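You operate a simulated robot arm through the tools that you are given. There is no shell and no other tool.

You are at the controls of a simulated robot arm. One attempt, no reset.

TASK
Latch the blue coupling, then feed port 1 with air at 2 bar.
Fine: selector first, then the red main handle, the black pressure knob and the green port handle.

It is judged by the outcome, as a careful person would: the job done as asked, and still so three seconds after it is handed in. It fails if anything else is knocked over, pushed out of place, dropped, spilled or broken.

THE ROBOT
A 7-joint arm with a two-finger parallel gripper, fixed in place. Base frame: the origin is at the foot of the arm, x ahead of it, y to its left, z up; the work surface is at about z = 862. Lengths are in mm, angles in rad, forces in N, time in s.
Its first joint turns from -2.601 to 2.601 rad. Payload 3.43 kg.
Tool frame: the origin (TCP) lies between the finger pads and is the grasp point; the fingertips stand 30 mm ahead of it; z points along the fingers, y is the line along which they close. The gripper opens to 94 mm. The fingers are 28 mm wide and 10 mm thick; the gripper's body (50 by 96 mm) begins 55 mm behind the TCP.
Orientation is that of the tool frame in the base frame, as [roll, pitch, yaw] about the fixed x, y, z axes, in that order (R = Rz(yaw) Ry(pitch) Rx(roll)). With the fingers straight down and closing along the base's y, the tool's x points along the base's -x, its y along +y and its z along -z.

THE INTERFACE
- The arm moves only by the tool jog_arm. Its argument "series" is a list of rows, each a list of 6 numbers: the shift along the base's x, y, z in mm, then the turn, a rotation vector about the base's x, y, z in rad. In form: [[dx, dy, dz, wx, wy, wz], ...]. A call has 1 to 20 rows; each row shifts and turns the commanded pose from where the row before left it. "claw" is the finger opening in mm, from 0 to 94, set as the call begins (left out, the last holds). Each row takes 0.2 s and may step no farther than 50 mm and 0.15 rad from the row before; otherwise, or with a gripper value out of range, the whole call is refused. Where a pose cannot be reached the arm comes as near as it can. A force on the tool above 40 N (or 10 N above the force at the start of the call, whichever is more), or a blocked arm, ends the call early, and 0.2 s more pass. Each finger travels about 45 mm/s and halts on what it meets, pressing with about 42 N; the grip force reading is that of the motor and also rises with nothing between the fingers. The clock runs only during rows and for 0.2 s after the last one: add rows that do not move to give the fingers time. It gives the time, the measured TCP pose, the force on the tool (base axes), the opening and the grip force at its end, in the units of the frame above (readings bear some noise), with the torque about the TCP (base axes, N m) and any sound that the robot's microphone picked up.
- Cameras (640 x 400 px; columns grow to the right, rows downward): "scene" is fixed at [400.1, 647.6, 1462.3]; the picture's right is [-0.83, -0.56, 0.00], its down [-0.25, 0.36, -0.90] and it looks along [0.51, -0.74, -0.44] (base axes); focal length 334 px, centre (320, 200). "wrist" rides on the gripper at [76, 14, -102] in the tool frame; the picture's right is [-0.18, 0.98, 0.00], its down [-0.75, -0.14, -0.64] and it looks along [-0.63, -0.12, 0.77] (tool axes); focal length 243 px, centre (320, 200). There is no depth. A picture from a camera that has moved, and an enlarged one, comes with that camera's place and axes in the base frame and with its lens.
- snapshot(camera): a new picture of that camera. No time passes.
- close_up(camera, box): a new picture of the part [left, top, right, bottom] of that camera's present view, enlarged. No time passes.
- sign_off(): hands the job in; it is judged then, once.

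Nothing tells you positions but the pictures and the camera data. Unless the task says otherwise, let go and move clear before handing in.

The tools are called as name(argument=value, ...) on one line, values as JSON. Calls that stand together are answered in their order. jog_arm: Moves the arm, as the interface text tells. Its arguments: {"type":"object","properties":{"series":{"type":"array"},"claw":{"type":"number"}},"required":["series"]} The other tools are called the same way: snapshot (camera) takes a picture; close_up (camera, box) takes an enlarged picture of a part of a camera's view; sign_off () hands the job in.

At the start:

```text
t: 0.0
eef_pos: [947.7, -277.0, 1142.3]
ee_rot: [3.141, 0.0, -3.141]
wrist_force: [-0.2, 0.7, 0.7]
torque: [-0.01, 0.03, 0.01]
width: 93.9
gripper_force: 0.1
```

scene: 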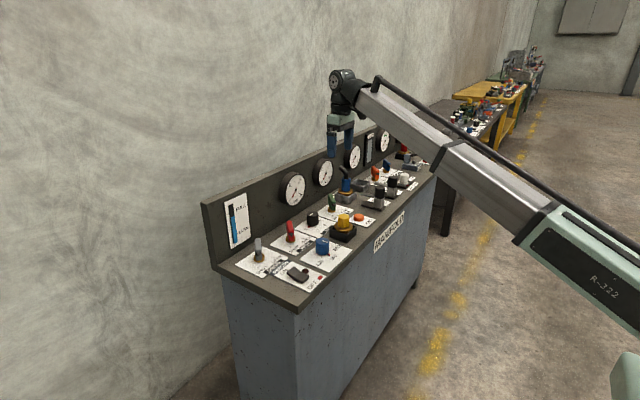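
wrist: 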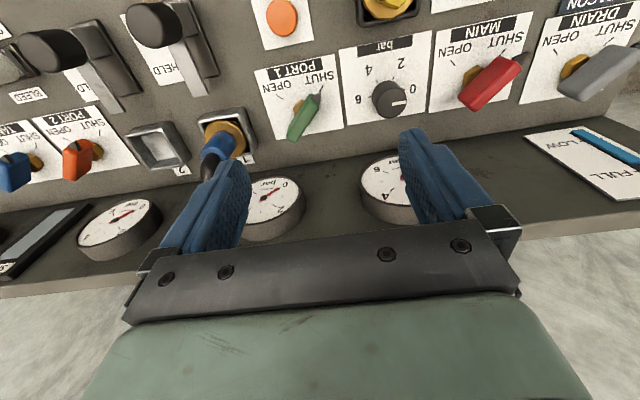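

I see a panel with a row of labelled valves, gauges at the back, and the gripper hanging above it. I'll take close-ups to identify each control before moving anything.

close_up(camera="scene", box=[200, 180, 380, 300])

close_up(camera="scene", box=[310, 120, 445, 220])

close_up(camera="wrist", box=[0, 0, 320, 200])

close_up(camera="wrist", box=[320, 0, 640, 200])

```text
3.33 times, centred on (290, 240) of scene
camera zoom: at [400.1, 647.6, 1462.3], right [-0.83, -0.56, 0.0], down [-0.25, 0.36, -0.9], along [0.51, -0.74, -0.44], focal length 1113 px, centre (420, 67)
```

zoom: 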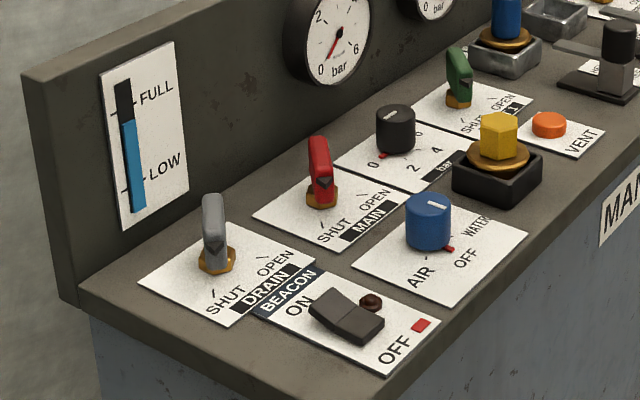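

```text
4.00 times, centred on (378, 170) of scene
camera zoom: at [400.1, 647.6, 1462.3], right [-0.83, -0.56, 0.0], down [-0.25, 0.36, -0.9], along [0.51, -0.74, -0.44], focal length 1336 px, centre (90, 320)
```

zoom: 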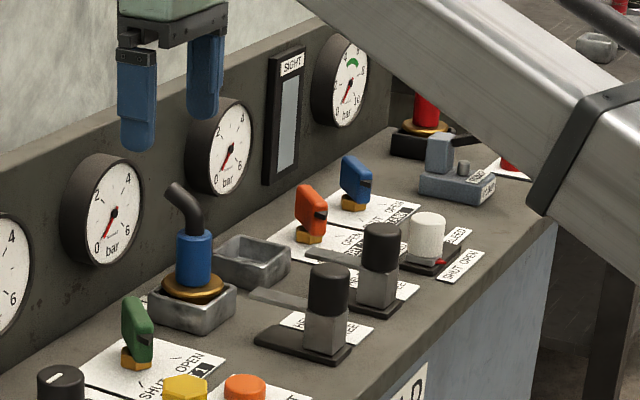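

```text
2.00 times, centred on (160, 100) of wrist
camera zoom: at [871.7, -262.7, 1245.6], right [0.18, 0.98, 0.0], down [0.75, -0.14, 0.64], along [0.63, -0.12, -0.77], focal length 485 px, centre (640, 400)
```

zoom: 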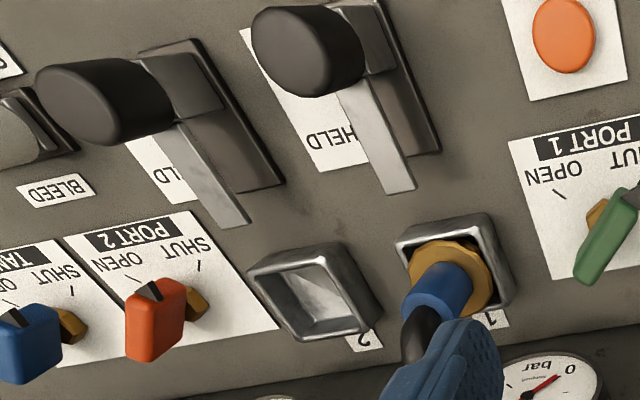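

```text
2.00 times, centred on (480, 100) of wrist
camera zoom: at [871.7, -262.7, 1245.6], right [0.18, 0.98, 0.0], down [0.75, -0.14, 0.64], along [0.63, -0.12, -0.77], focal length 485 px, centre (0, 400)
```

zoom: 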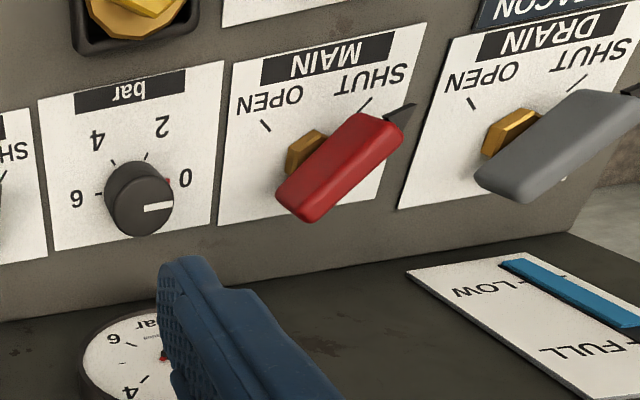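

The panel holds, from the left (+y) to the right (−y): drain and beacon, selector and main, pressure knob, port 1, then coupling sockets 1 and 2 with "HELD" levers beside them. I'll pull the arm back a little to get a better overall view of the latch levers and sockets.

jog_arm(series=[[-40, 0, 10, 0, 0, 0], [-40, 0, 10, 0, 0, 0], [-40, 0, 10, 0, 0, 0], [-40, 0, 0, 0, 0, 0], [0, 0, 0, 0, 0, 0]])

snapshot(camera="wrist")

snapshot(camera="scene")

```text
t: 0.9
eef_pos: [822.0, -275.7, 1170.7]
ee_rot: [-3.141, 0.01, 3.137]
wrist_force: [7.6, -3.4, -13.1]
torque: [0.12, -0.21, 0.16]
width: 94.0
gripper_force: 0.1
stopped in row 4: the force on the tool passed its limit at 56 N (the readings are from after the stop); the commanded pose is now the measured one
```

```text
taken
camera wrist: at [745.1, -261.6, 1274.2], right [0.19, 0.98, 0.0], down [0.75, -0.14, 0.65], along [0.64, -0.12, -0.76], focal length 243 px, centre (320, 200)
```

wrist: 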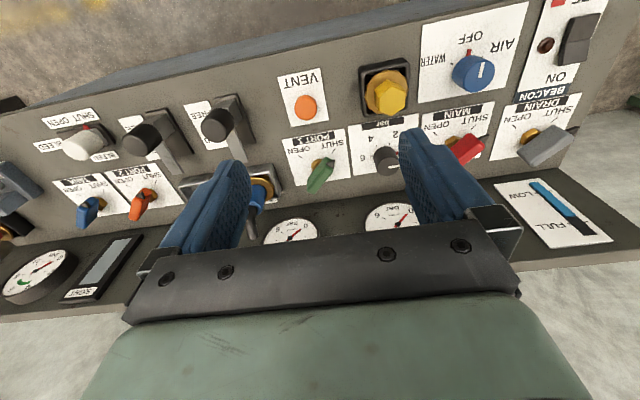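

```text
taken
```

scene: 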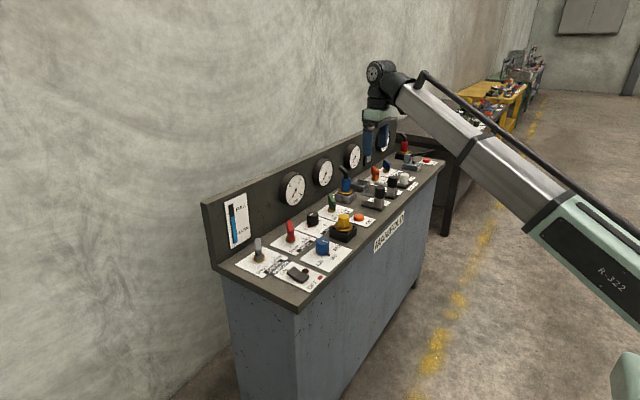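

That stop looks like inertia from fast free-space motion, since nothing is near the gripper, so I'll ramp moves more gently. Next I'll zoom in on the panel from here.

close_up(camera="wrist", box=[100, 70, 340, 220])

close_up(camera="wrist", box=[340, 0, 620, 180])

close_up(camera="wrist", box=[0, 90, 200, 240])

close_up(camera="scene", box=[320, 150, 448, 230])

```text
2.67 times, centred on (220, 145) of wrist
camera zoom: at [745.1, -261.6, 1274.2], right [0.19, 0.98, 0.0], down [0.75, -0.14, 0.65], along [0.64, -0.12, -0.76], focal length 647 px, centre (587, 347)
```

zoom: 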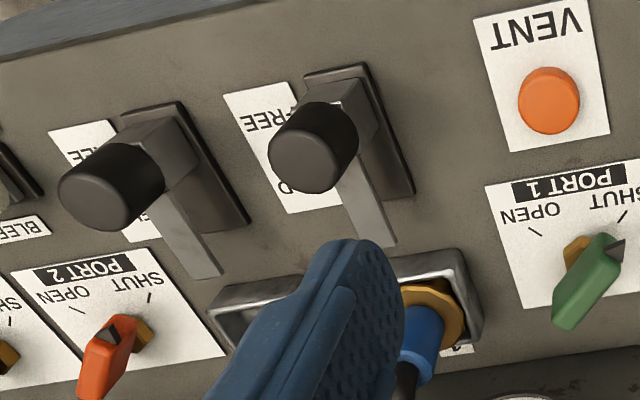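

```text
2.22 times, centred on (480, 90) of wrist
camera zoom: at [745.1, -261.6, 1274.2], right [0.19, 0.98, 0.0], down [0.75, -0.14, 0.65], along [0.64, -0.12, -0.76], focal length 539 px, centre (-36, 444)
```

zoom: 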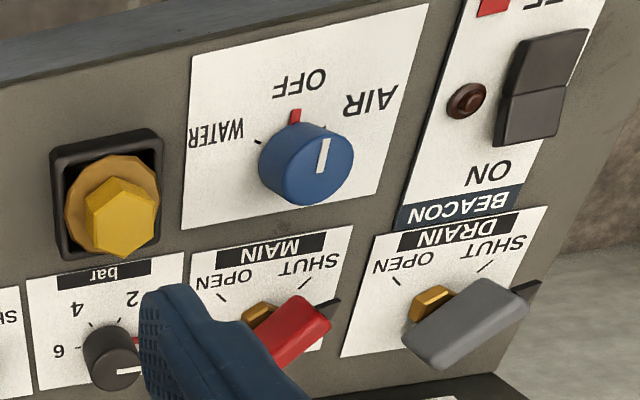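

```text
2.67 times, centred on (100, 165) of wrist
camera zoom: at [745.1, -261.6, 1274.2], right [0.19, 0.98, 0.0], down [0.75, -0.14, 0.65], along [0.64, -0.12, -0.76], focal length 647 px, centre (907, 293)
```

zoom: 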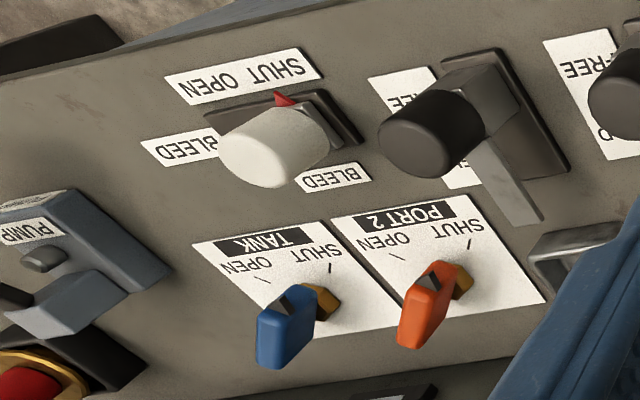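

```text
5.00 times, centred on (384, 190) of scene
camera zoom: at [400.1, 647.6, 1462.3], right [-0.83, -0.56, 0.0], down [-0.25, 0.36, -0.9], along [0.51, -0.74, -0.44], focal length 1670 px, centre (0, 250)
```

zoom: 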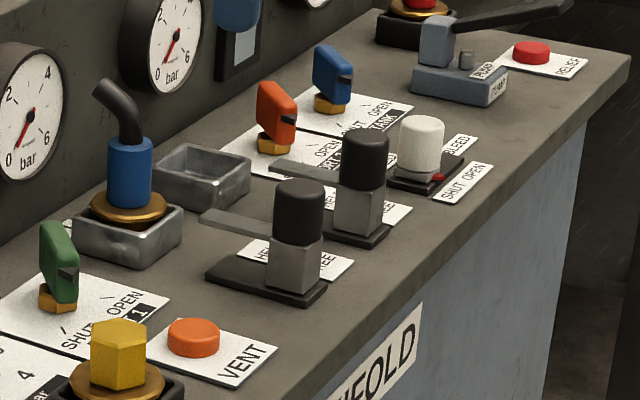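

The latch for socket 1 is a black-capped slide block at about x=858, y=-439, sitting at FREE. Its tongue has to slide toward the socket (+x) to HELD, and the panel is axis-aligned with the top at z≈862. I'll lower the camera for a closer look at latch 1 and the coupling.

jog_arm(series=[[-2, -6, -6, 0, 0, 0], [-4, -11, -12, 0, 0, 0], [-6, -17, -18, 0, 0, 0], [-7, -18, -20, 0, 0, 0], [-7, -18, -20, 0, 0, 0], [-7, -18, -20, 0, 0, 0], [-7, -18, -20, 0, 0, 0], [-6, -17, -18, 0, 0, 0], [-4, -11, -12, 0, 0, 0], [-2, -6, -6, 0, 0, 0], [0, 0, 0, 0, 0, 0]])

snapshot(camera="wrist")

```text
t: 3.3
eef_pos: [770.1, -416.6, 1019.9]
ee_rot: [-3.14, 0.008, 3.136]
wrist_force: [0.5, -1.2, 0.3]
torque: [0.02, 0.02, 0.01]
width: 94.0
gripper_force: 0.1
```

```text
taken
camera wrist: at [693.0, -402.1, 1122.6], right [0.19, 0.98, 0.0], down [0.75, -0.14, 0.65], along [0.64, -0.12, -0.76], focal length 243 px, centre (320, 200)
```

wrist: 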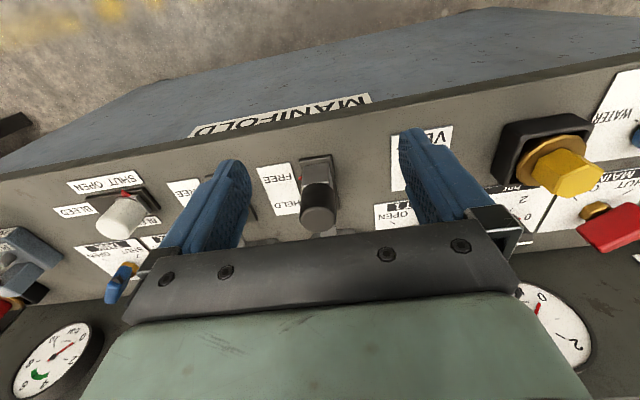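

The latch block shows between the fingers. I'll zoom in on it and on the neighbouring handles from here.

close_up(camera="wrist", box=[230, 130, 410, 245])

close_up(camera="wrist", box=[40, 160, 200, 260])

close_up(camera="scene", box=[270, 140, 400, 222])

```text
3.48 times, centred on (320, 188) of wrist
camera zoom: at [693.0, -402.1, 1122.6], right [0.19, 0.98, 0.0], down [0.75, -0.14, 0.65], along [0.64, -0.12, -0.76], focal length 844 px, centre (320, 244)
```

zoom: 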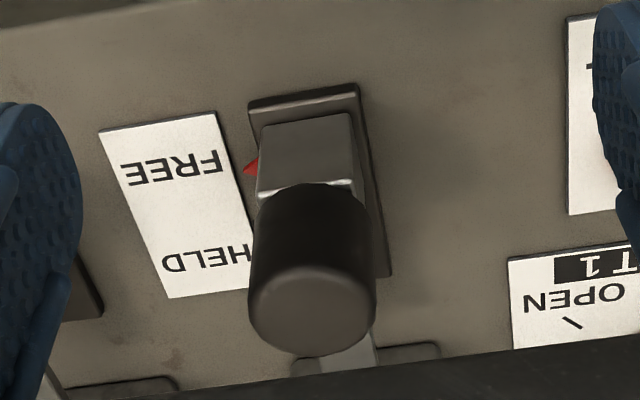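

```text
4.00 times, centred on (120, 210) of wrist
camera zoom: at [693.0, -402.1, 1122.6], right [0.19, 0.98, 0.0], down [0.75, -0.14, 0.65], along [0.64, -0.12, -0.76], focal length 970 px, centre (1120, 160)
```

zoom: 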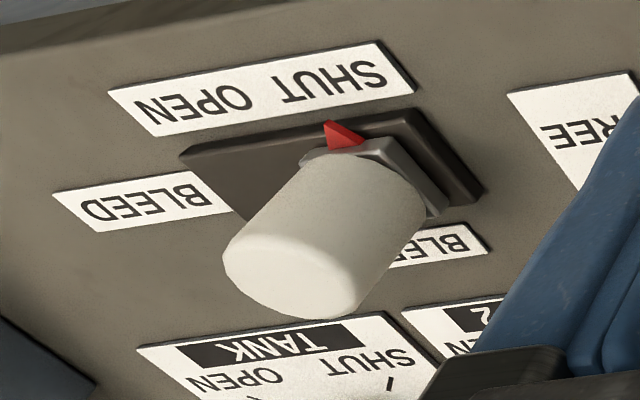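

```text
4.88 times, centred on (335, 181) of scene
camera zoom: at [400.1, 647.6, 1462.3], right [-0.83, -0.56, 0.0], down [-0.25, 0.36, -0.9], along [0.51, -0.74, -0.44], focal length 1629 px, centre (247, 293)
```

zoom: 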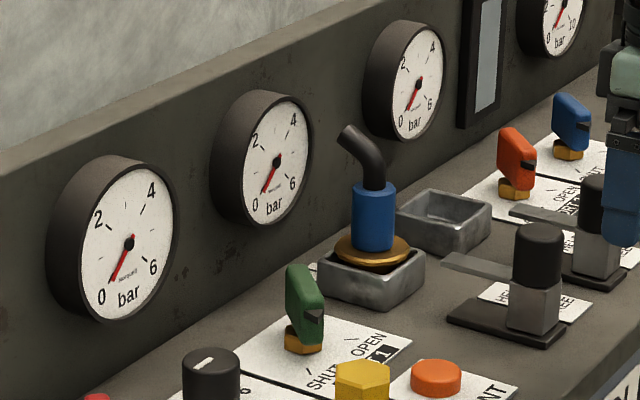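

The latch pointer is at FREE (x≈863) and the HELD label is at x≈910, so it needs to travel about 47 mm in +x. I'll close the fingers and bring them down in front of the block to push it.

jog_arm(claw=0, series=[[0, -2, -8, 0, 0, 0], [0, -4, -16, 0, 0, 0], [0, -5, -22, 0, 0, 0], [0, -5, -22, 0, 0, 0], [0, -4, -16, 0, 0, 0], [0, -2, -9, 0, 0, 0], [4, 0, -2, 0, 0, 0], [8, 0, 0, 0, 0, 0], [10, 0, 0, 0, 0, 0], [10, 0, 0, 0, 0, 0], [8, 0, 0, 0, 0, 0], [4, 0, 0, 0, 0, 0], [0, 0, 0, 0, 0, 0]])

snapshot(camera="wrist")

snapshot(camera="scene")

```text
t: 6.1
eef_pos: [814.3, -437.9, 925.1]
ee_rot: [-3.14, 0.009, 3.135]
wrist_force: [1.2, 0.6, 0.3]
torque: [0.05, 0.01, -0.02]
width: 0.0
gripper_force: 32.9
```

```text
taken
camera wrist: at [736.6, -423.1, 1027.5], right [0.19, 0.98, 0.0], down [0.75, -0.14, 0.65], along [0.64, -0.12, -0.76], focal length 243 px, centre (320, 200)
```

wrist: 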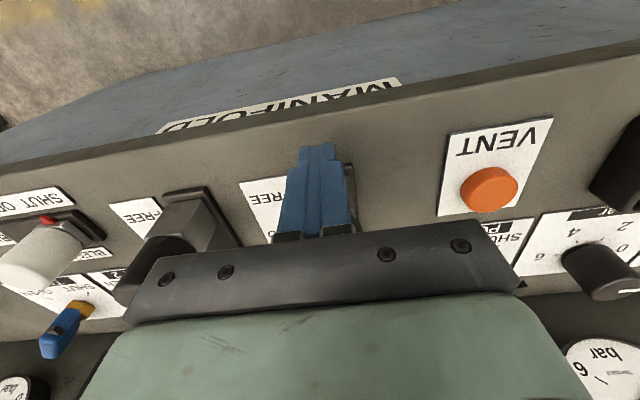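

```text
taken
```

scene: 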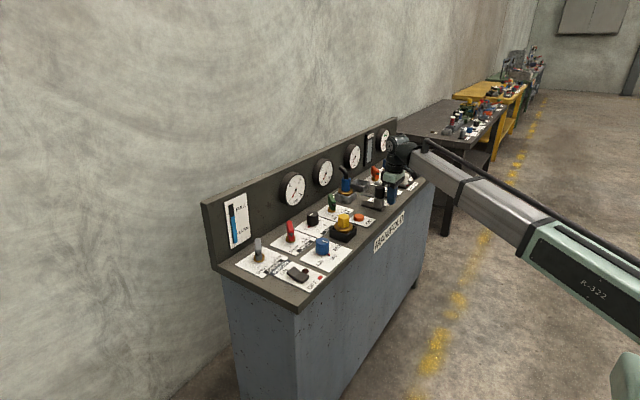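

The closed fingers are lined up just in front of the latch block. I'll push it forward slowly in +x.

jog_arm(series=[[5, 0, 0, 0, 0, 0], [5, 0, 0, 0, 0, 0], [5, 0, 0, 0, 0, 0], [5, 0, 0, 0, 0, 0], [5, 0, 0, 0, 0, 0], [5, 0, 0, 0, 0, 0], [5, 0, 0, 0, 0, 0], [5, 0, 0, 0, 0, 0]])

close_up(camera="scene", box=[320, 140, 430, 210])

close_up(camera="wrist", box=[220, 130, 400, 245])

```text
t: 7.9
eef_pos: [855.3, -438.1, 924.5]
ee_rot: [-3.141, 0.01, 3.136]
wrist_force: [0.4, -1.0, -0.1]
torque: [0.02, 0.0, -0.01]
width: 0.0
gripper_force: 33.0
```

```text
5.71 times, centred on (375, 175) of scene
camera zoom: at [400.1, 647.6, 1462.3], right [-0.83, -0.56, 0.0], down [-0.25, 0.36, -0.9], along [0.51, -0.74, -0.44], focal length 1908 px, centre (6, 343)
```

zoom: 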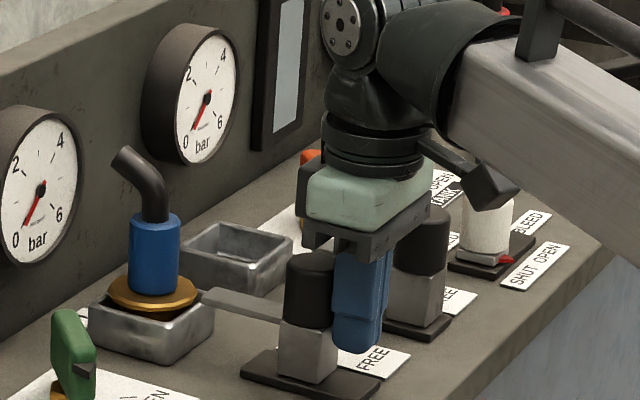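

```text
3.48 times, centred on (310, 188) of wrist
camera zoom: at [777.2, -423.4, 1027.9], right [0.19, 0.98, 0.0], down [0.75, -0.14, 0.65], along [0.64, -0.12, -0.76], focal length 844 px, centre (355, 244)
```

zoom: 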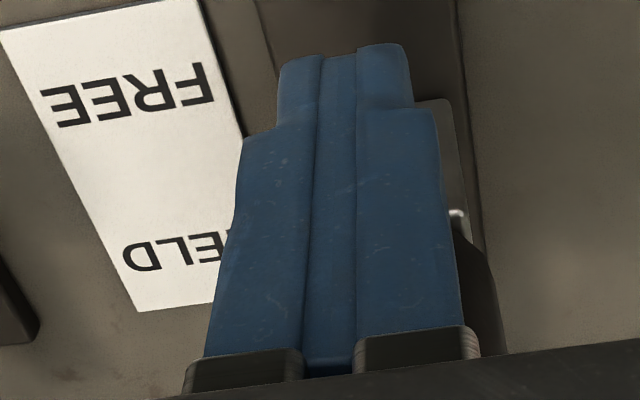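

The block is sliding easily and its tongue is now over the socket rim. I'll keep pushing until it reaches the end.

jog_arm(series=[[4, 0, 0, 0, 0, 0], [4, 0, 0, 0, 0, 0], [4, 0, 0, 0, 0, 0], [4, 0, 0, 0, 0, 0], [4, 0, 0, 0, 0, 0]])

close_up(camera="scene", box=[320, 140, 430, 210])

close_up(camera="wrist", box=[220, 130, 400, 245])

```text
t: 9.1
eef_pos: [873.3, -439.0, 924.9]
ee_rot: [-3.14, 0.009, 3.136]
wrist_force: [-0.6, 0.4, -0.2]
torque: [-0.08, 0.0, 0.03]
width: 0.0
gripper_force: 32.8
```

```text
5.71 times, centred on (375, 175) of scene
camera zoom: at [400.1, 647.6, 1462.3], right [-0.83, -0.56, 0.0], down [-0.25, 0.36, -0.9], along [0.51, -0.74, -0.44], focal length 1908 px, centre (6, 343)
```

zoom: 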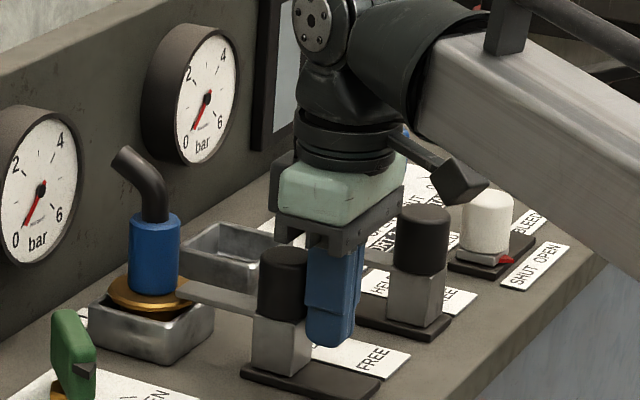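

```text
3.48 times, centred on (310, 188) of wrist
camera zoom: at [796.8, -423.4, 1027.3], right [0.19, 0.98, 0.0], down [0.75, -0.14, 0.65], along [0.64, -0.12, -0.76], focal length 844 px, centre (355, 244)
```

zoom: 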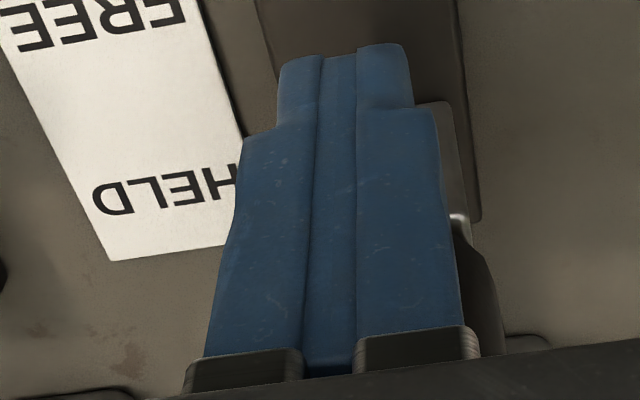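

The tongue now overlaps the gold flange. I'll nudge it the last few millimetres in small steps to find the end stop.

jog_arm(series=[[2, 0, 0, 0, 0, 0], [2, 0, 0, 0, 0, 0], [2, 0, 0, 0, 0, 0], [0, 0, 0, 0, 0, 0]])

close_up(camera="scene", box=[320, 140, 430, 210])

```text
t: 10.0
eef_pos: [875.0, -438.7, 924.1]
ee_rot: [-3.141, -0.002, 3.135]
wrist_force: [-7.7, -0.4, 3.1]
torque: [0.0, -0.22, 0.06]
width: 0.2
gripper_force: 32.2
stopped in row 4: the force on the tool passed its limit at 41 N (the readings are from after the stop); the commanded pose is now the measured one
```

```text
5.71 times, centred on (375, 175) of scene
camera zoom: at [400.1, 647.6, 1462.3], right [-0.83, -0.56, 0.0], down [-0.25, 0.36, -0.9], along [0.51, -0.74, -0.44], focal length 1908 px, centre (6, 343)
```

zoom: 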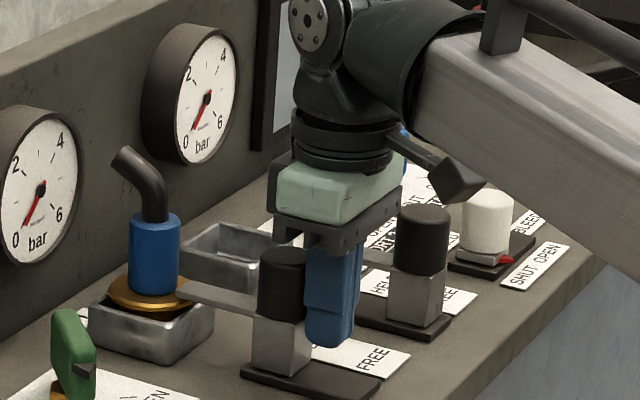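

The slide hit its end stop at 41 N, with the tongue over the flange. I'll back off and rise to check the pointer against HELD and get a good view of the left side of the panel.

jog_arm(series=[[-4, 0, 0, 0, 0, 0], [-8, 0, 0, 0, 0, 0], [-12, 0, 0, 0, 0, 0], [-12, 0, 2, 0, 0, 0], [-10, 0, 8, 0, 0, 0], [-6, 0, 16, 0, 0, 0], [-4, 0, 20, 0, 0, 0], [0, 0, 24, 0, 0, 0], [0, 0, 24, 0, 0, 0], [0, 0, 24, 0, 0, 0], [0, 0, 16, 0, 0, 0], [0, 0, 8, 0, 0, 0], [0, 0, 0, 0, 0, 0]])

snapshot(camera="wrist")

close_up(camera="scene", box=[320, 140, 430, 210])

```text
t: 12.8
eef_pos: [819.5, -437.7, 1066.2]
ee_rot: [-3.14, -0.002, 3.133]
wrist_force: [1.3, 0.6, -0.2]
torque: [-0.01, 0.0, 0.01]
width: 0.0
gripper_force: 32.8
```

```text
taken
camera wrist: at [743.9, -423.1, 1169.4], right [0.19, 0.98, 0.0], down [0.75, -0.15, 0.64], along [0.63, -0.12, -0.77], focal length 243 px, centre (320, 200)
```

wrist: 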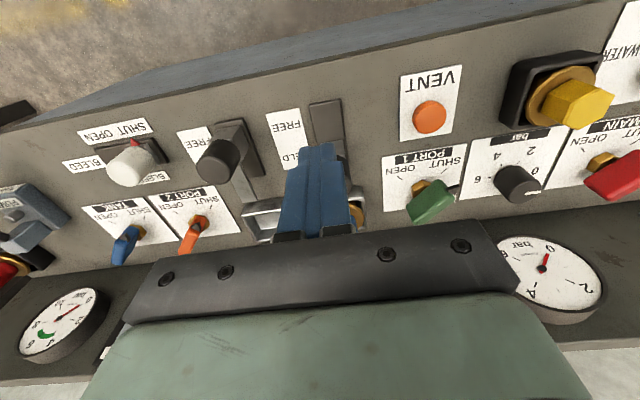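

```text
5.71 times, centred on (375, 175) of scene
camera zoom: at [400.1, 647.6, 1462.3], right [-0.83, -0.56, 0.0], down [-0.25, 0.36, -0.9], along [0.51, -0.74, -0.44], focal length 1908 px, centre (6, 343)
```

zoom: 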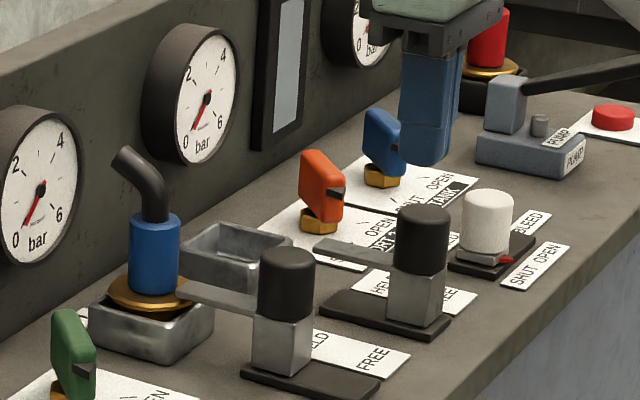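

The latch block now sits at the HELD end with its tongue over the flange. Next I'll zoom in on port 1, the knob and main for their geometry.

close_up(camera="wrist", box=[370, 110, 560, 230])

close_up(camera="wrist", box=[90, 170, 250, 270])

close_up(camera="wrist", box=[240, 80, 400, 240])

```text
3.33 times, centred on (465, 170) of wrist
camera zoom: at [743.9, -423.1, 1169.4], right [0.19, 0.98, 0.0], down [0.75, -0.15, 0.64], along [0.63, -0.12, -0.77], focal length 809 px, centre (-163, 300)
```

zoom: 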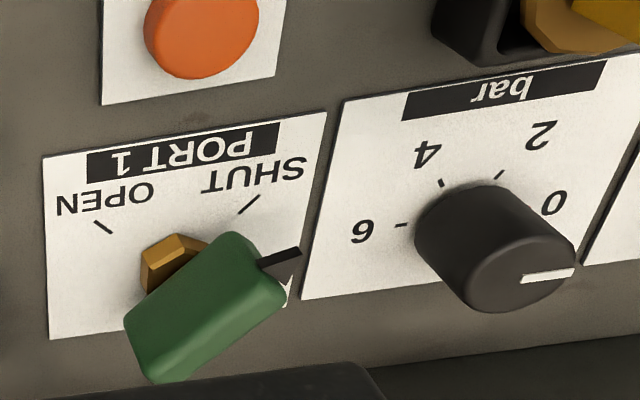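

```text
4.00 times, centred on (170, 220) of wrist
camera zoom: at [743.9, -423.1, 1169.4], right [0.19, 0.98, 0.0], down [0.75, -0.15, 0.64], along [0.63, -0.12, -0.77], focal length 970 px, centre (920, 120)
```

zoom: 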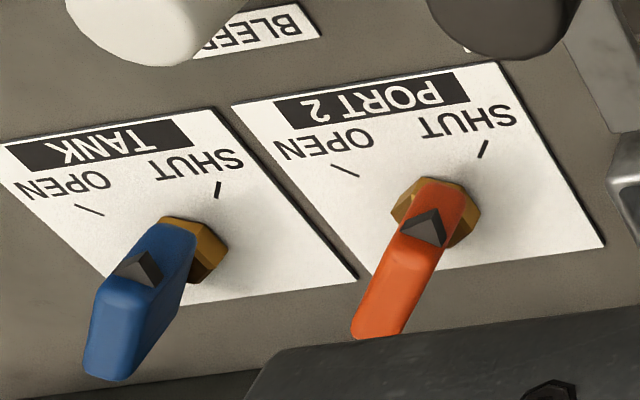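

```text
2.50 times, centred on (320, 160) of wrist
camera zoom: at [743.9, -423.1, 1169.4], right [0.19, 0.98, 0.0], down [0.75, -0.15, 0.64], along [0.63, -0.12, -0.77], focal length 606 px, centre (320, 300)
```

zoom: 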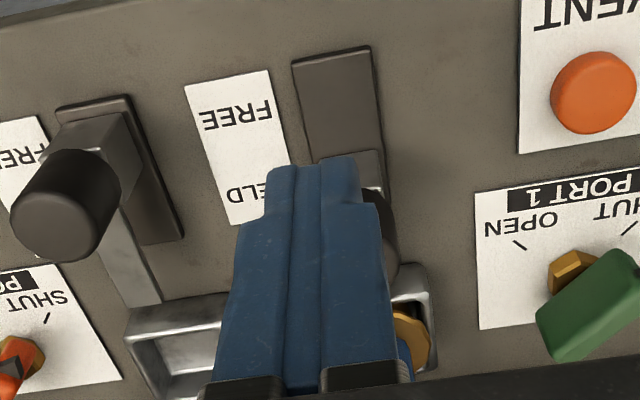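

All the other handles are at SHUT. The hubs work out as main ≈(1004,−62), pressure knob ≈(1001,−186), port 1 ≈(1006,−311) and selector ≈(870,−61). I'll move over to view the selector.

jog_arm(claw=70, series=[[0, 6, 2, 0, 0, 0], [0, 12, 4, 0, 0, 0], [-1, 20, 4, 0, 0, 0], [-2, 25, 4, 0, 0, 0], [-2, 28, 0, 0, 0, 0], [-2, 30, 0, 0, 0, 0], [-2, 30, 0, 0, 0, 0], [-2, 30, 0, 0, 0, 0], [-2, 30, 0, 0, 0, 0], [-2, 30, 0, 0, 0, 0], [-2, 30, 0, 0, 0, 0], [-2, 28, 0, 0, 0, 0], [-1, 25, 0, 0, 0, 0], [0, 20, 0, 0, 0, 0], [0, 16, 0, 0, 0, 0], [0, 10, 0, 0, 0, 0], [0, 6, 0, 0, 0, 0], [0, 0, 0, 0, 0, 0]])

snapshot(camera="wrist")

close_up(camera="scene", box=[320, 140, 430, 210])

```text
t: 16.6
eef_pos: [799.6, -62.2, 1079.9]
ee_rot: [3.141, 0.001, 3.134]
wrist_force: [0.7, 0.0, 1.1]
torque: [-0.01, 0.02, 0.02]
width: 70.1
gripper_force: 0.1
```

```text
taken
camera wrist: at [722.9, -47.3, 1183.4], right [0.19, 0.98, 0.0], down [0.75, -0.15, 0.64], along [0.63, -0.12, -0.77], focal length 243 px, centre (320, 200)
```

wrist: 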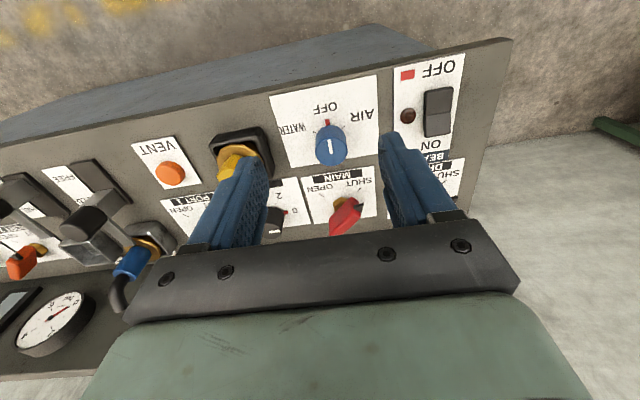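

```text
5.71 times, centred on (375, 175) of scene
camera zoom: at [400.1, 647.6, 1462.3], right [-0.83, -0.56, 0.0], down [-0.25, 0.36, -0.9], along [0.51, -0.74, -0.44], focal length 1908 px, centre (6, 343)
```

zoom: 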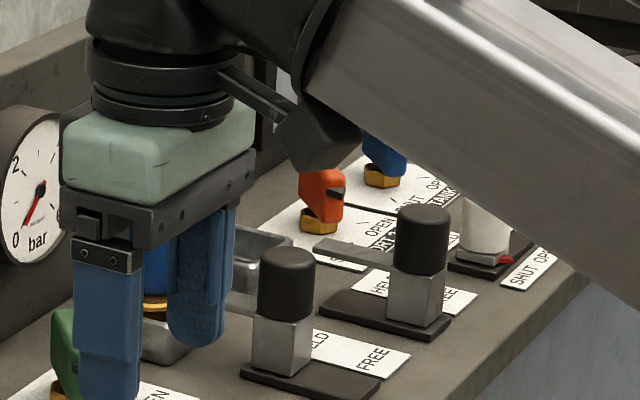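

The selector knob shows clearly between the fingers with its pointer at OFF, and AIR is on the +y side. I'll zoom in on the selector and the main handle for measurements.

close_up(camera="wrist", box=[260, 80, 420, 180])

close_up(camera="wrist", box=[270, 150, 400, 240])

close_up(camera="wrist", box=[20, 150, 190, 260])

```text
4.00 times, centred on (340, 130) of wrist
camera zoom: at [722.9, -47.3, 1183.4], right [0.19, 0.98, 0.0], down [0.75, -0.15, 0.64], along [0.63, -0.12, -0.77], focal length 970 px, centre (240, 480)
```

zoom: 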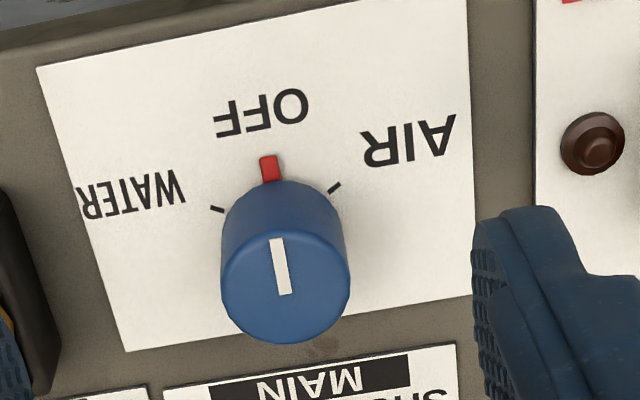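

```text
4.44 times, centred on (335, 195) of wrist
camera zoom: at [722.9, -47.3, 1183.4], right [0.19, 0.98, 0.0], down [0.75, -0.15, 0.64], along [0.63, -0.12, -0.77], focal length 1078 px, centre (253, 222)
```

zoom: 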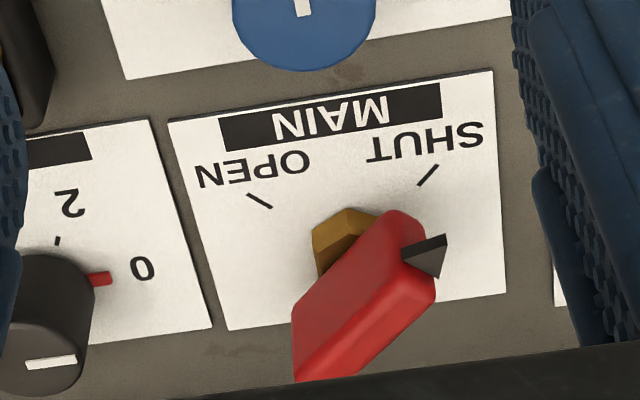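

```text
3.64 times, centred on (105, 205) of wrist
camera zoom: at [722.9, -47.3, 1183.4], right [0.19, 0.98, 0.0], down [0.75, -0.15, 0.64], along [0.63, -0.12, -0.77], focal length 882 px, centre (1102, 182)
```

zoom: 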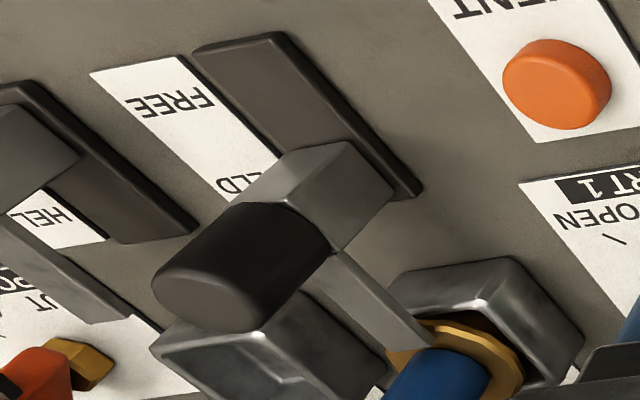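

The selector hub computes to about (875,−62) with the knob top at z≈908. The AIR tick is about 60° clockwise from OFF, viewed from above. I'll hover just above the knob and check alignment before gripping.

jog_arm(claw=70, series=[[4, 0, -6, 0, 0, 0], [8, 0, -12, 0, 0, 0], [12, 0, -18, 0, 0, 0], [13, 0, -20, 0, 0, 0], [13, 0, -20, 0, 0, 0], [12, 0, -18, 0, 0, 0], [8, 0, -14, 0, 0, 0], [4, 0, -8, 0, 0, 0], [1, 0, -4, 0, 0, 0], [0, 0, 0, 0, 0, 0]])

snapshot(camera="wrist")

close_up(camera="scene", box=[260, 180, 380, 260])

```text
t: 18.8
eef_pos: [874.5, -62.7, 958.6]
ee_rot: [3.142, 0.0, 3.133]
wrist_force: [0.0, 0.5, 0.1]
torque: [0.0, -0.01, 0.0]
width: 70.1
gripper_force: 0.0
```

```text
taken
camera wrist: at [798.3, -47.4, 1063.1], right [0.19, 0.98, 0.0], down [0.75, -0.15, 0.64], along [0.63, -0.12, -0.77], focal length 243 px, centre (320, 200)
```

wrist: 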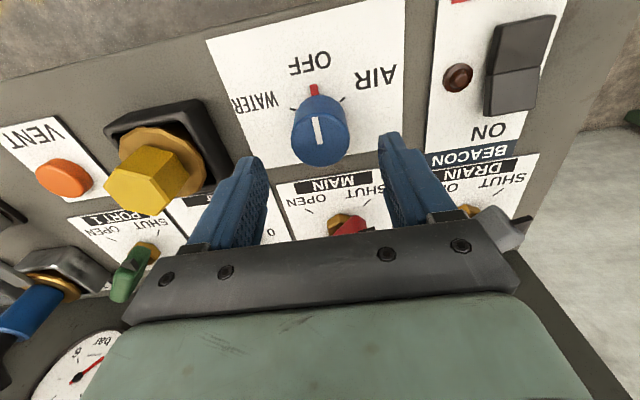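

```text
5.00 times, centred on (320, 220) of scene
camera zoom: at [400.1, 647.6, 1462.3], right [-0.83, -0.56, 0.0], down [-0.25, 0.36, -0.9], along [0.51, -0.74, -0.44], focal length 1670 px, centre (320, 100)
```

zoom: 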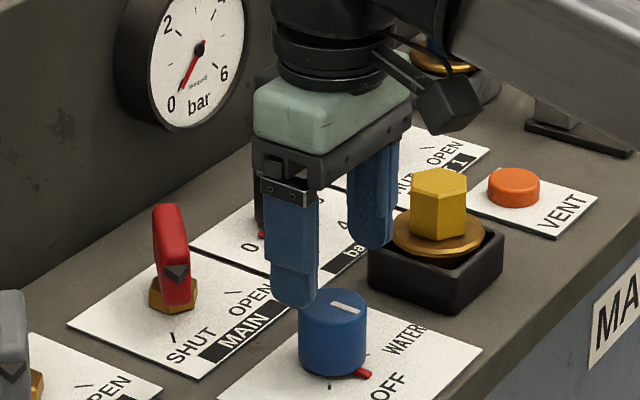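

The hub checks out at (875,−62) from both cameras. I'll descend with fingers either side of the knob, tips kept about 10 mm above the panel.

jog_arm(series=[[0, 0, -6, 0, 0, 0], [0, 0, -10, 0, 0, 0], [0, 0, -12, 0, 0, 0], [0, 0, -12, 0, 0, 0], [0, 0, -10, 0, 0, 0], [0, 0, -6, 0, 0, 0], [0, 0, 0, 0, 0, 0]])

snapshot(camera="wrist")

close_up(camera="scene", box=[260, 180, 380, 260])

```text
t: 20.4
eef_pos: [874.1, -62.2, 903.9]
ee_rot: [-3.141, 0.001, 3.134]
wrist_force: [-0.5, -0.3, 0.2]
torque: [0.01, 0.02, -0.03]
width: 70.0
gripper_force: 0.1
```

```text
taken
camera wrist: at [798.1, -47.1, 1007.1], right [0.19, 0.98, 0.0], down [0.75, -0.15, 0.64], along [0.63, -0.12, -0.77], focal length 243 px, centre (320, 200)
```

wrist: 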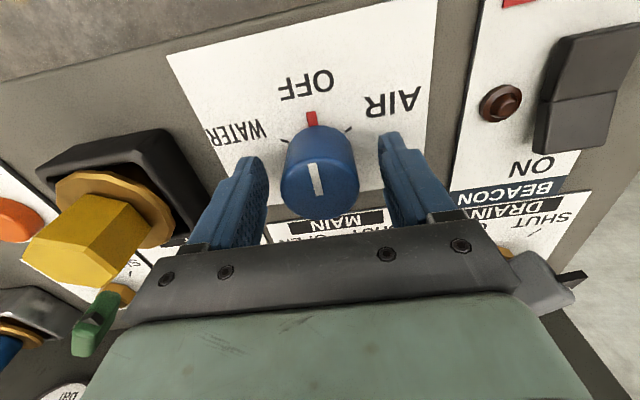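

```text
5.00 times, centred on (320, 220) of scene
camera zoom: at [400.1, 647.6, 1462.3], right [-0.83, -0.56, 0.0], down [-0.25, 0.36, -0.9], along [0.51, -0.74, -0.44], focal length 1670 px, centre (320, 100)
```

zoom: 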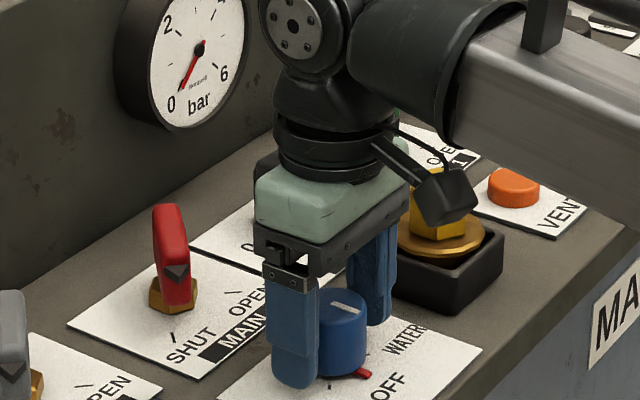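

The fingers straddle the knob, centred. I'll close on it gently.

jog_arm(claw=20, series=[[0, 0, 0, 0, 0, 0], [0, 0, 0, 0, 0, 0], [0, 0, 0, 0, 0, 0], [0, 0, 0, 0, 0, 0]])

snapshot(camera="wrist")

```text
t: 21.4
eef_pos: [874.3, -63.3, 903.6]
ee_rot: [-3.141, 0.0, 3.134]
wrist_force: [-0.5, -2.3, -0.5]
torque: [0.43, 0.03, 0.0]
width: 41.7
gripper_force: 45.4
```

```text
taken
camera wrist: at [798.1, -47.3, 1007.1], right [0.19, 0.98, 0.0], down [0.75, -0.15, 0.64], along [0.63, -0.12, -0.77], focal length 243 px, centre (320, 200)
```

wrist: 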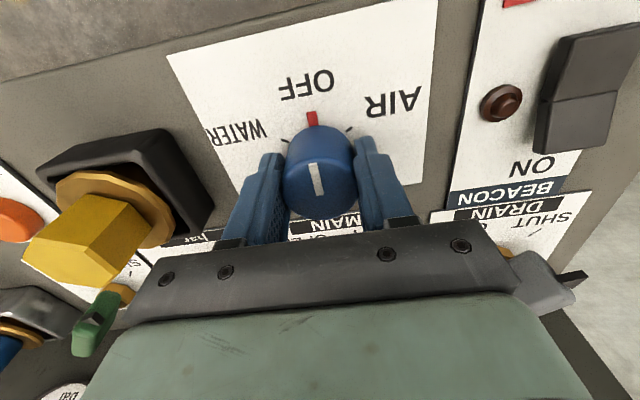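

The knob is gripped at 41.7 mm. I'll turn it clockwise from above (−z) and stop partway to check.

jog_arm(series=[[0, 0, 0, 0, 0, -0.05], [0, 0, 0, 0, 0, -0.1], [0, 0, 0, 0, 0, -0.1], [0, 0, 0, 0, 0, -0.1], [0, 0, 0, 0, 0, -0.1], [0, 0, 0, 0, 0, -0.05], [0, 0, 0, 0, 0, 0]])

snapshot(camera="wrist")

close_up(camera="scene", box=[260, 180, 380, 260])

```text
t: 23.0
eef_pos: [874.7, -62.8, 902.4]
ee_rot: [3.141, -0.002, 2.634]
wrist_force: [-4.6, 4.2, -2.7]
torque: [-0.28, -0.49, -0.01]
width: 42.0
gripper_force: 45.3
```

```text
taken
camera wrist: at [814.7, -12.5, 1007.1], right [0.64, 0.77, 0.0], down [0.59, -0.49, 0.64], along [0.49, -0.41, -0.77], focal length 243 px, centre (320, 200)
```

wrist: 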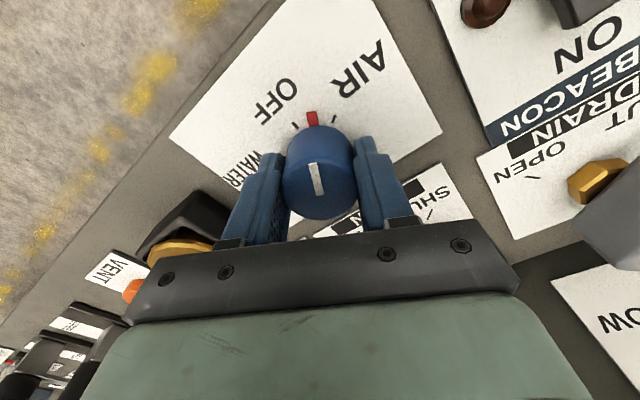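

```text
5.00 times, centred on (320, 220) of scene
camera zoom: at [400.1, 647.6, 1462.3], right [-0.83, -0.56, 0.0], down [-0.25, 0.36, -0.9], along [0.51, -0.74, -0.44], focal length 1670 px, centre (320, 100)
```

zoom: 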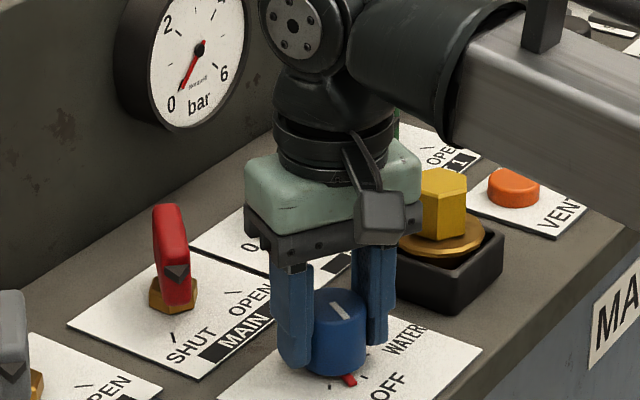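

The pointer is about halfway between OFF and AIR and turns with the grip. I'll continue the same rotation.

jog_arm(series=[[0, 0, 0, 0, 0, -0.05], [0, 0, 0, 0, 0, -0.1], [0, 0, 0, 0, 0, -0.1], [0, 0, 0, 0, 0, -0.1], [0, 0, 0, 0, 0, -0.1], [0, 0, 0, 0, 0, -0.05], [0, 0, 0, 0, 0, 0]])

snapshot(camera="wrist")

close_up(camera="wrist", box=[220, 40, 420, 220])

```text
t: 24.6
eef_pos: [874.5, -61.3, 903.2]
ee_rot: [-3.14, -0.002, 2.135]
wrist_force: [-4.9, 8.5, -7.0]
torque: [0.44, -0.52, -0.06]
width: 41.9
gripper_force: 44.8
```

```text
taken
camera wrist: at [845.9, 10.2, 1007.2], right [0.93, 0.37, 0.0], down [0.28, -0.71, 0.64], along [0.24, -0.6, -0.77], focal length 243 px, centre (320, 200)
```

wrist: 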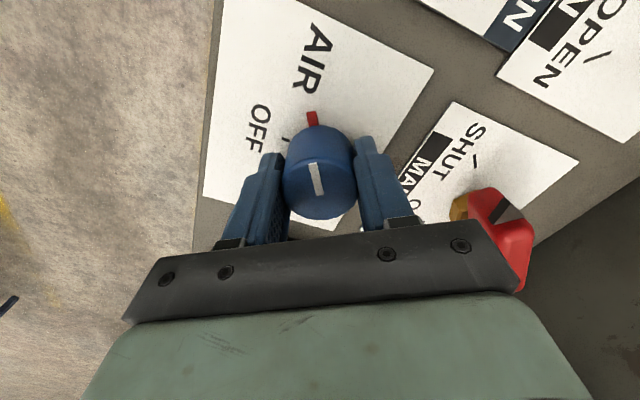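

```text
2.22 times, centred on (320, 130) of wrist
camera zoom: at [845.9, 10.2, 1007.2], right [0.93, 0.37, 0.0], down [0.28, -0.71, 0.64], along [0.24, -0.6, -0.77], focal length 539 px, centre (320, 356)
```

zoom: 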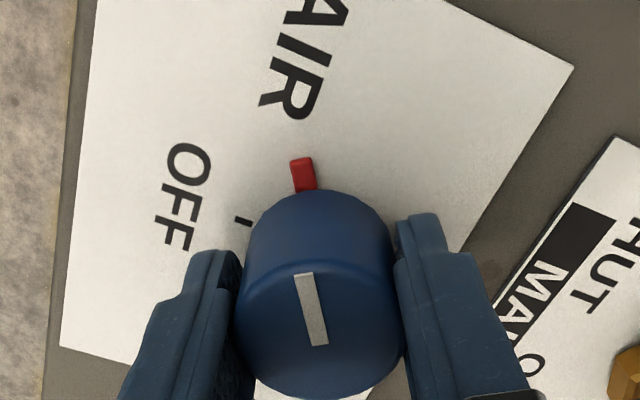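

The pointer is on the AIR tick, short by about 3° if the spacing is 60°. I'll add that bit, then release and check.

jog_arm(series=[[0, 0, 0, 0, 0, -0.025], [0, 0, 0, 0, 0, -0.022], [0, 0, 0, 0, 0, 0]])

jog_arm(claw=70, series=[[0, 0, 0, 0, 0, 0], [0, 0, 0, 0, 0, 0], [0, 0, 0, 0, 0, 0], [0, 0, 0, 0, 0, 0]])

close_up(camera="wrist", box=[220, 40, 420, 220])

```text
t: 25.4
eef_pos: [874.5, -61.9, 903.3]
ee_rot: [-3.141, -0.003, 2.087]
wrist_force: [-4.6, 9.7, -5.9]
torque: [1.04, -0.21, -0.01]
width: 41.7
gripper_force: 44.8
```

```text
t: 26.4
eef_pos: [874.5, -63.1, 903.3]
ee_rot: [-3.14, 0.0, 2.087]
wrist_force: [0.4, -1.2, 0.6]
torque: [0.0, -0.01, 0.02]
width: 69.9
gripper_force: 0.2
```

```text
2.22 times, centred on (320, 130) of wrist
camera zoom: at [849.2, 11.1, 1007.2], right [0.95, 0.33, 0.0], down [0.25, -0.73, 0.64], along [0.21, -0.61, -0.77], focal length 539 px, centre (320, 356)
```

zoom: 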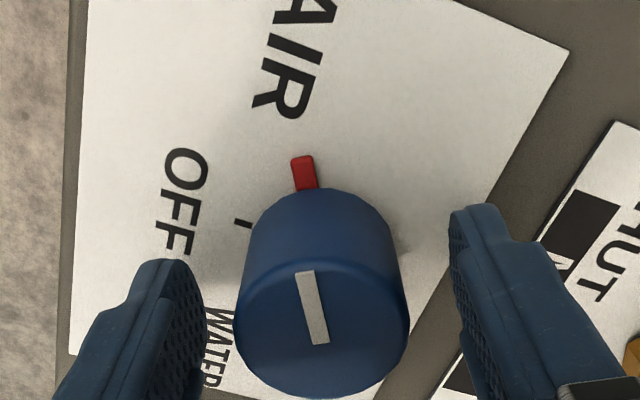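

The selector is released and its pointer stays on AIR. Next is the red main handle, with its hub at ≈(1008,−62) and its paddle pointing to SHUT. I'll lift off, turn the wrist back, close the fingers, and tilt the tool outward to reach the handle and push it round to OPEN.

jog_arm(series=[[0, 0, 6, 0, 0, 0], [0, 0, 12, 0, 0, 0], [0, 0, 16, 0, 0, 0], [0, 0, 18, 0, 0, 0.03], [0, 0, 18, 0, 0, 0.06], [0, 0, 16, 0, 0, 0.09], [0, 0, 12, 0, 0, 0.11], [0, 0, 8, 0, 0, 0.12], [0, 0, 4, 0, 0, 0.12], [0, 0, 0, 0, 0, 0.12], [0, 0, 0, 0, 0, 0.12], [0, 0, 0, 0, 0, 0.11], [0, 0, 0, 0, 0, 0.09], [0, 0, 0, 0, 0, 0.05], [0, 0, 0, 0, 0, 0.03], [0, 0, 0, 0, 0, 0]])

jog_arm(claw=0, series=[[0, 0, 2, 0, -0.03, 0], [2, 2, 4, 0, -0.05, 0], [4, 4, 5, 0, -0.06, 0], [6, 6, 5, 0, -0.06, 0], [6, 6, 4, 0, -0.06, 0], [6, 6, 4, 0, -0.06, 0], [6, 6, 0, 0, -0.06, 0], [4, 4, 0, 0, -0.06, 0], [2, 2, 0, 0, -0.04, 0], [0, 0, 0, 0, -0.02, 0], [0, 0, 0, 0, 0, 0]])

snapshot(camera="wrist")

snapshot(camera="scene")

```text
t: 29.8
eef_pos: [874.6, -62.7, 1013.2]
ee_rot: [-3.141, 0.0, 3.139]
wrist_force: [1.1, -0.9, 0.2]
torque: [0.0, 0.02, -0.02]
width: 70.3
gripper_force: 0.1
```

```text
t: 32.2
eef_pos: [911.8, -26.9, 1037.4]
ee_rot: [3.14, 0.502, 3.139]
wrist_force: [-0.2, 0.1, 0.1]
torque: [0.03, 0.01, 0.0]
width: 0.1
gripper_force: 33.3
```

```text
taken
camera wrist: at [794.9, -11.6, 1091.8], right [0.16, 0.98, 0.09], down [0.35, -0.14, 0.92], along [0.92, -0.12, -0.37], focal length 243 px, centre (320, 200)
```

wrist: 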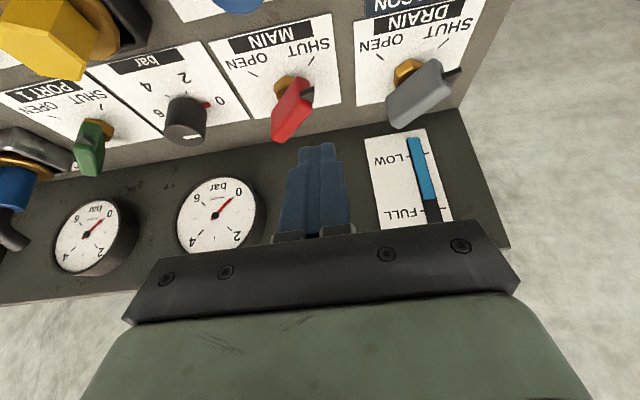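

```text
taken
```

scene: 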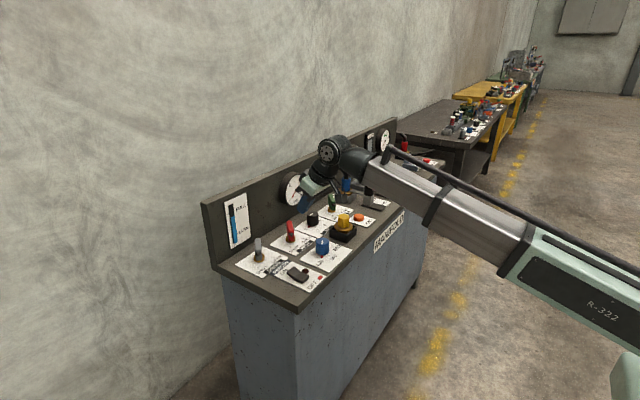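

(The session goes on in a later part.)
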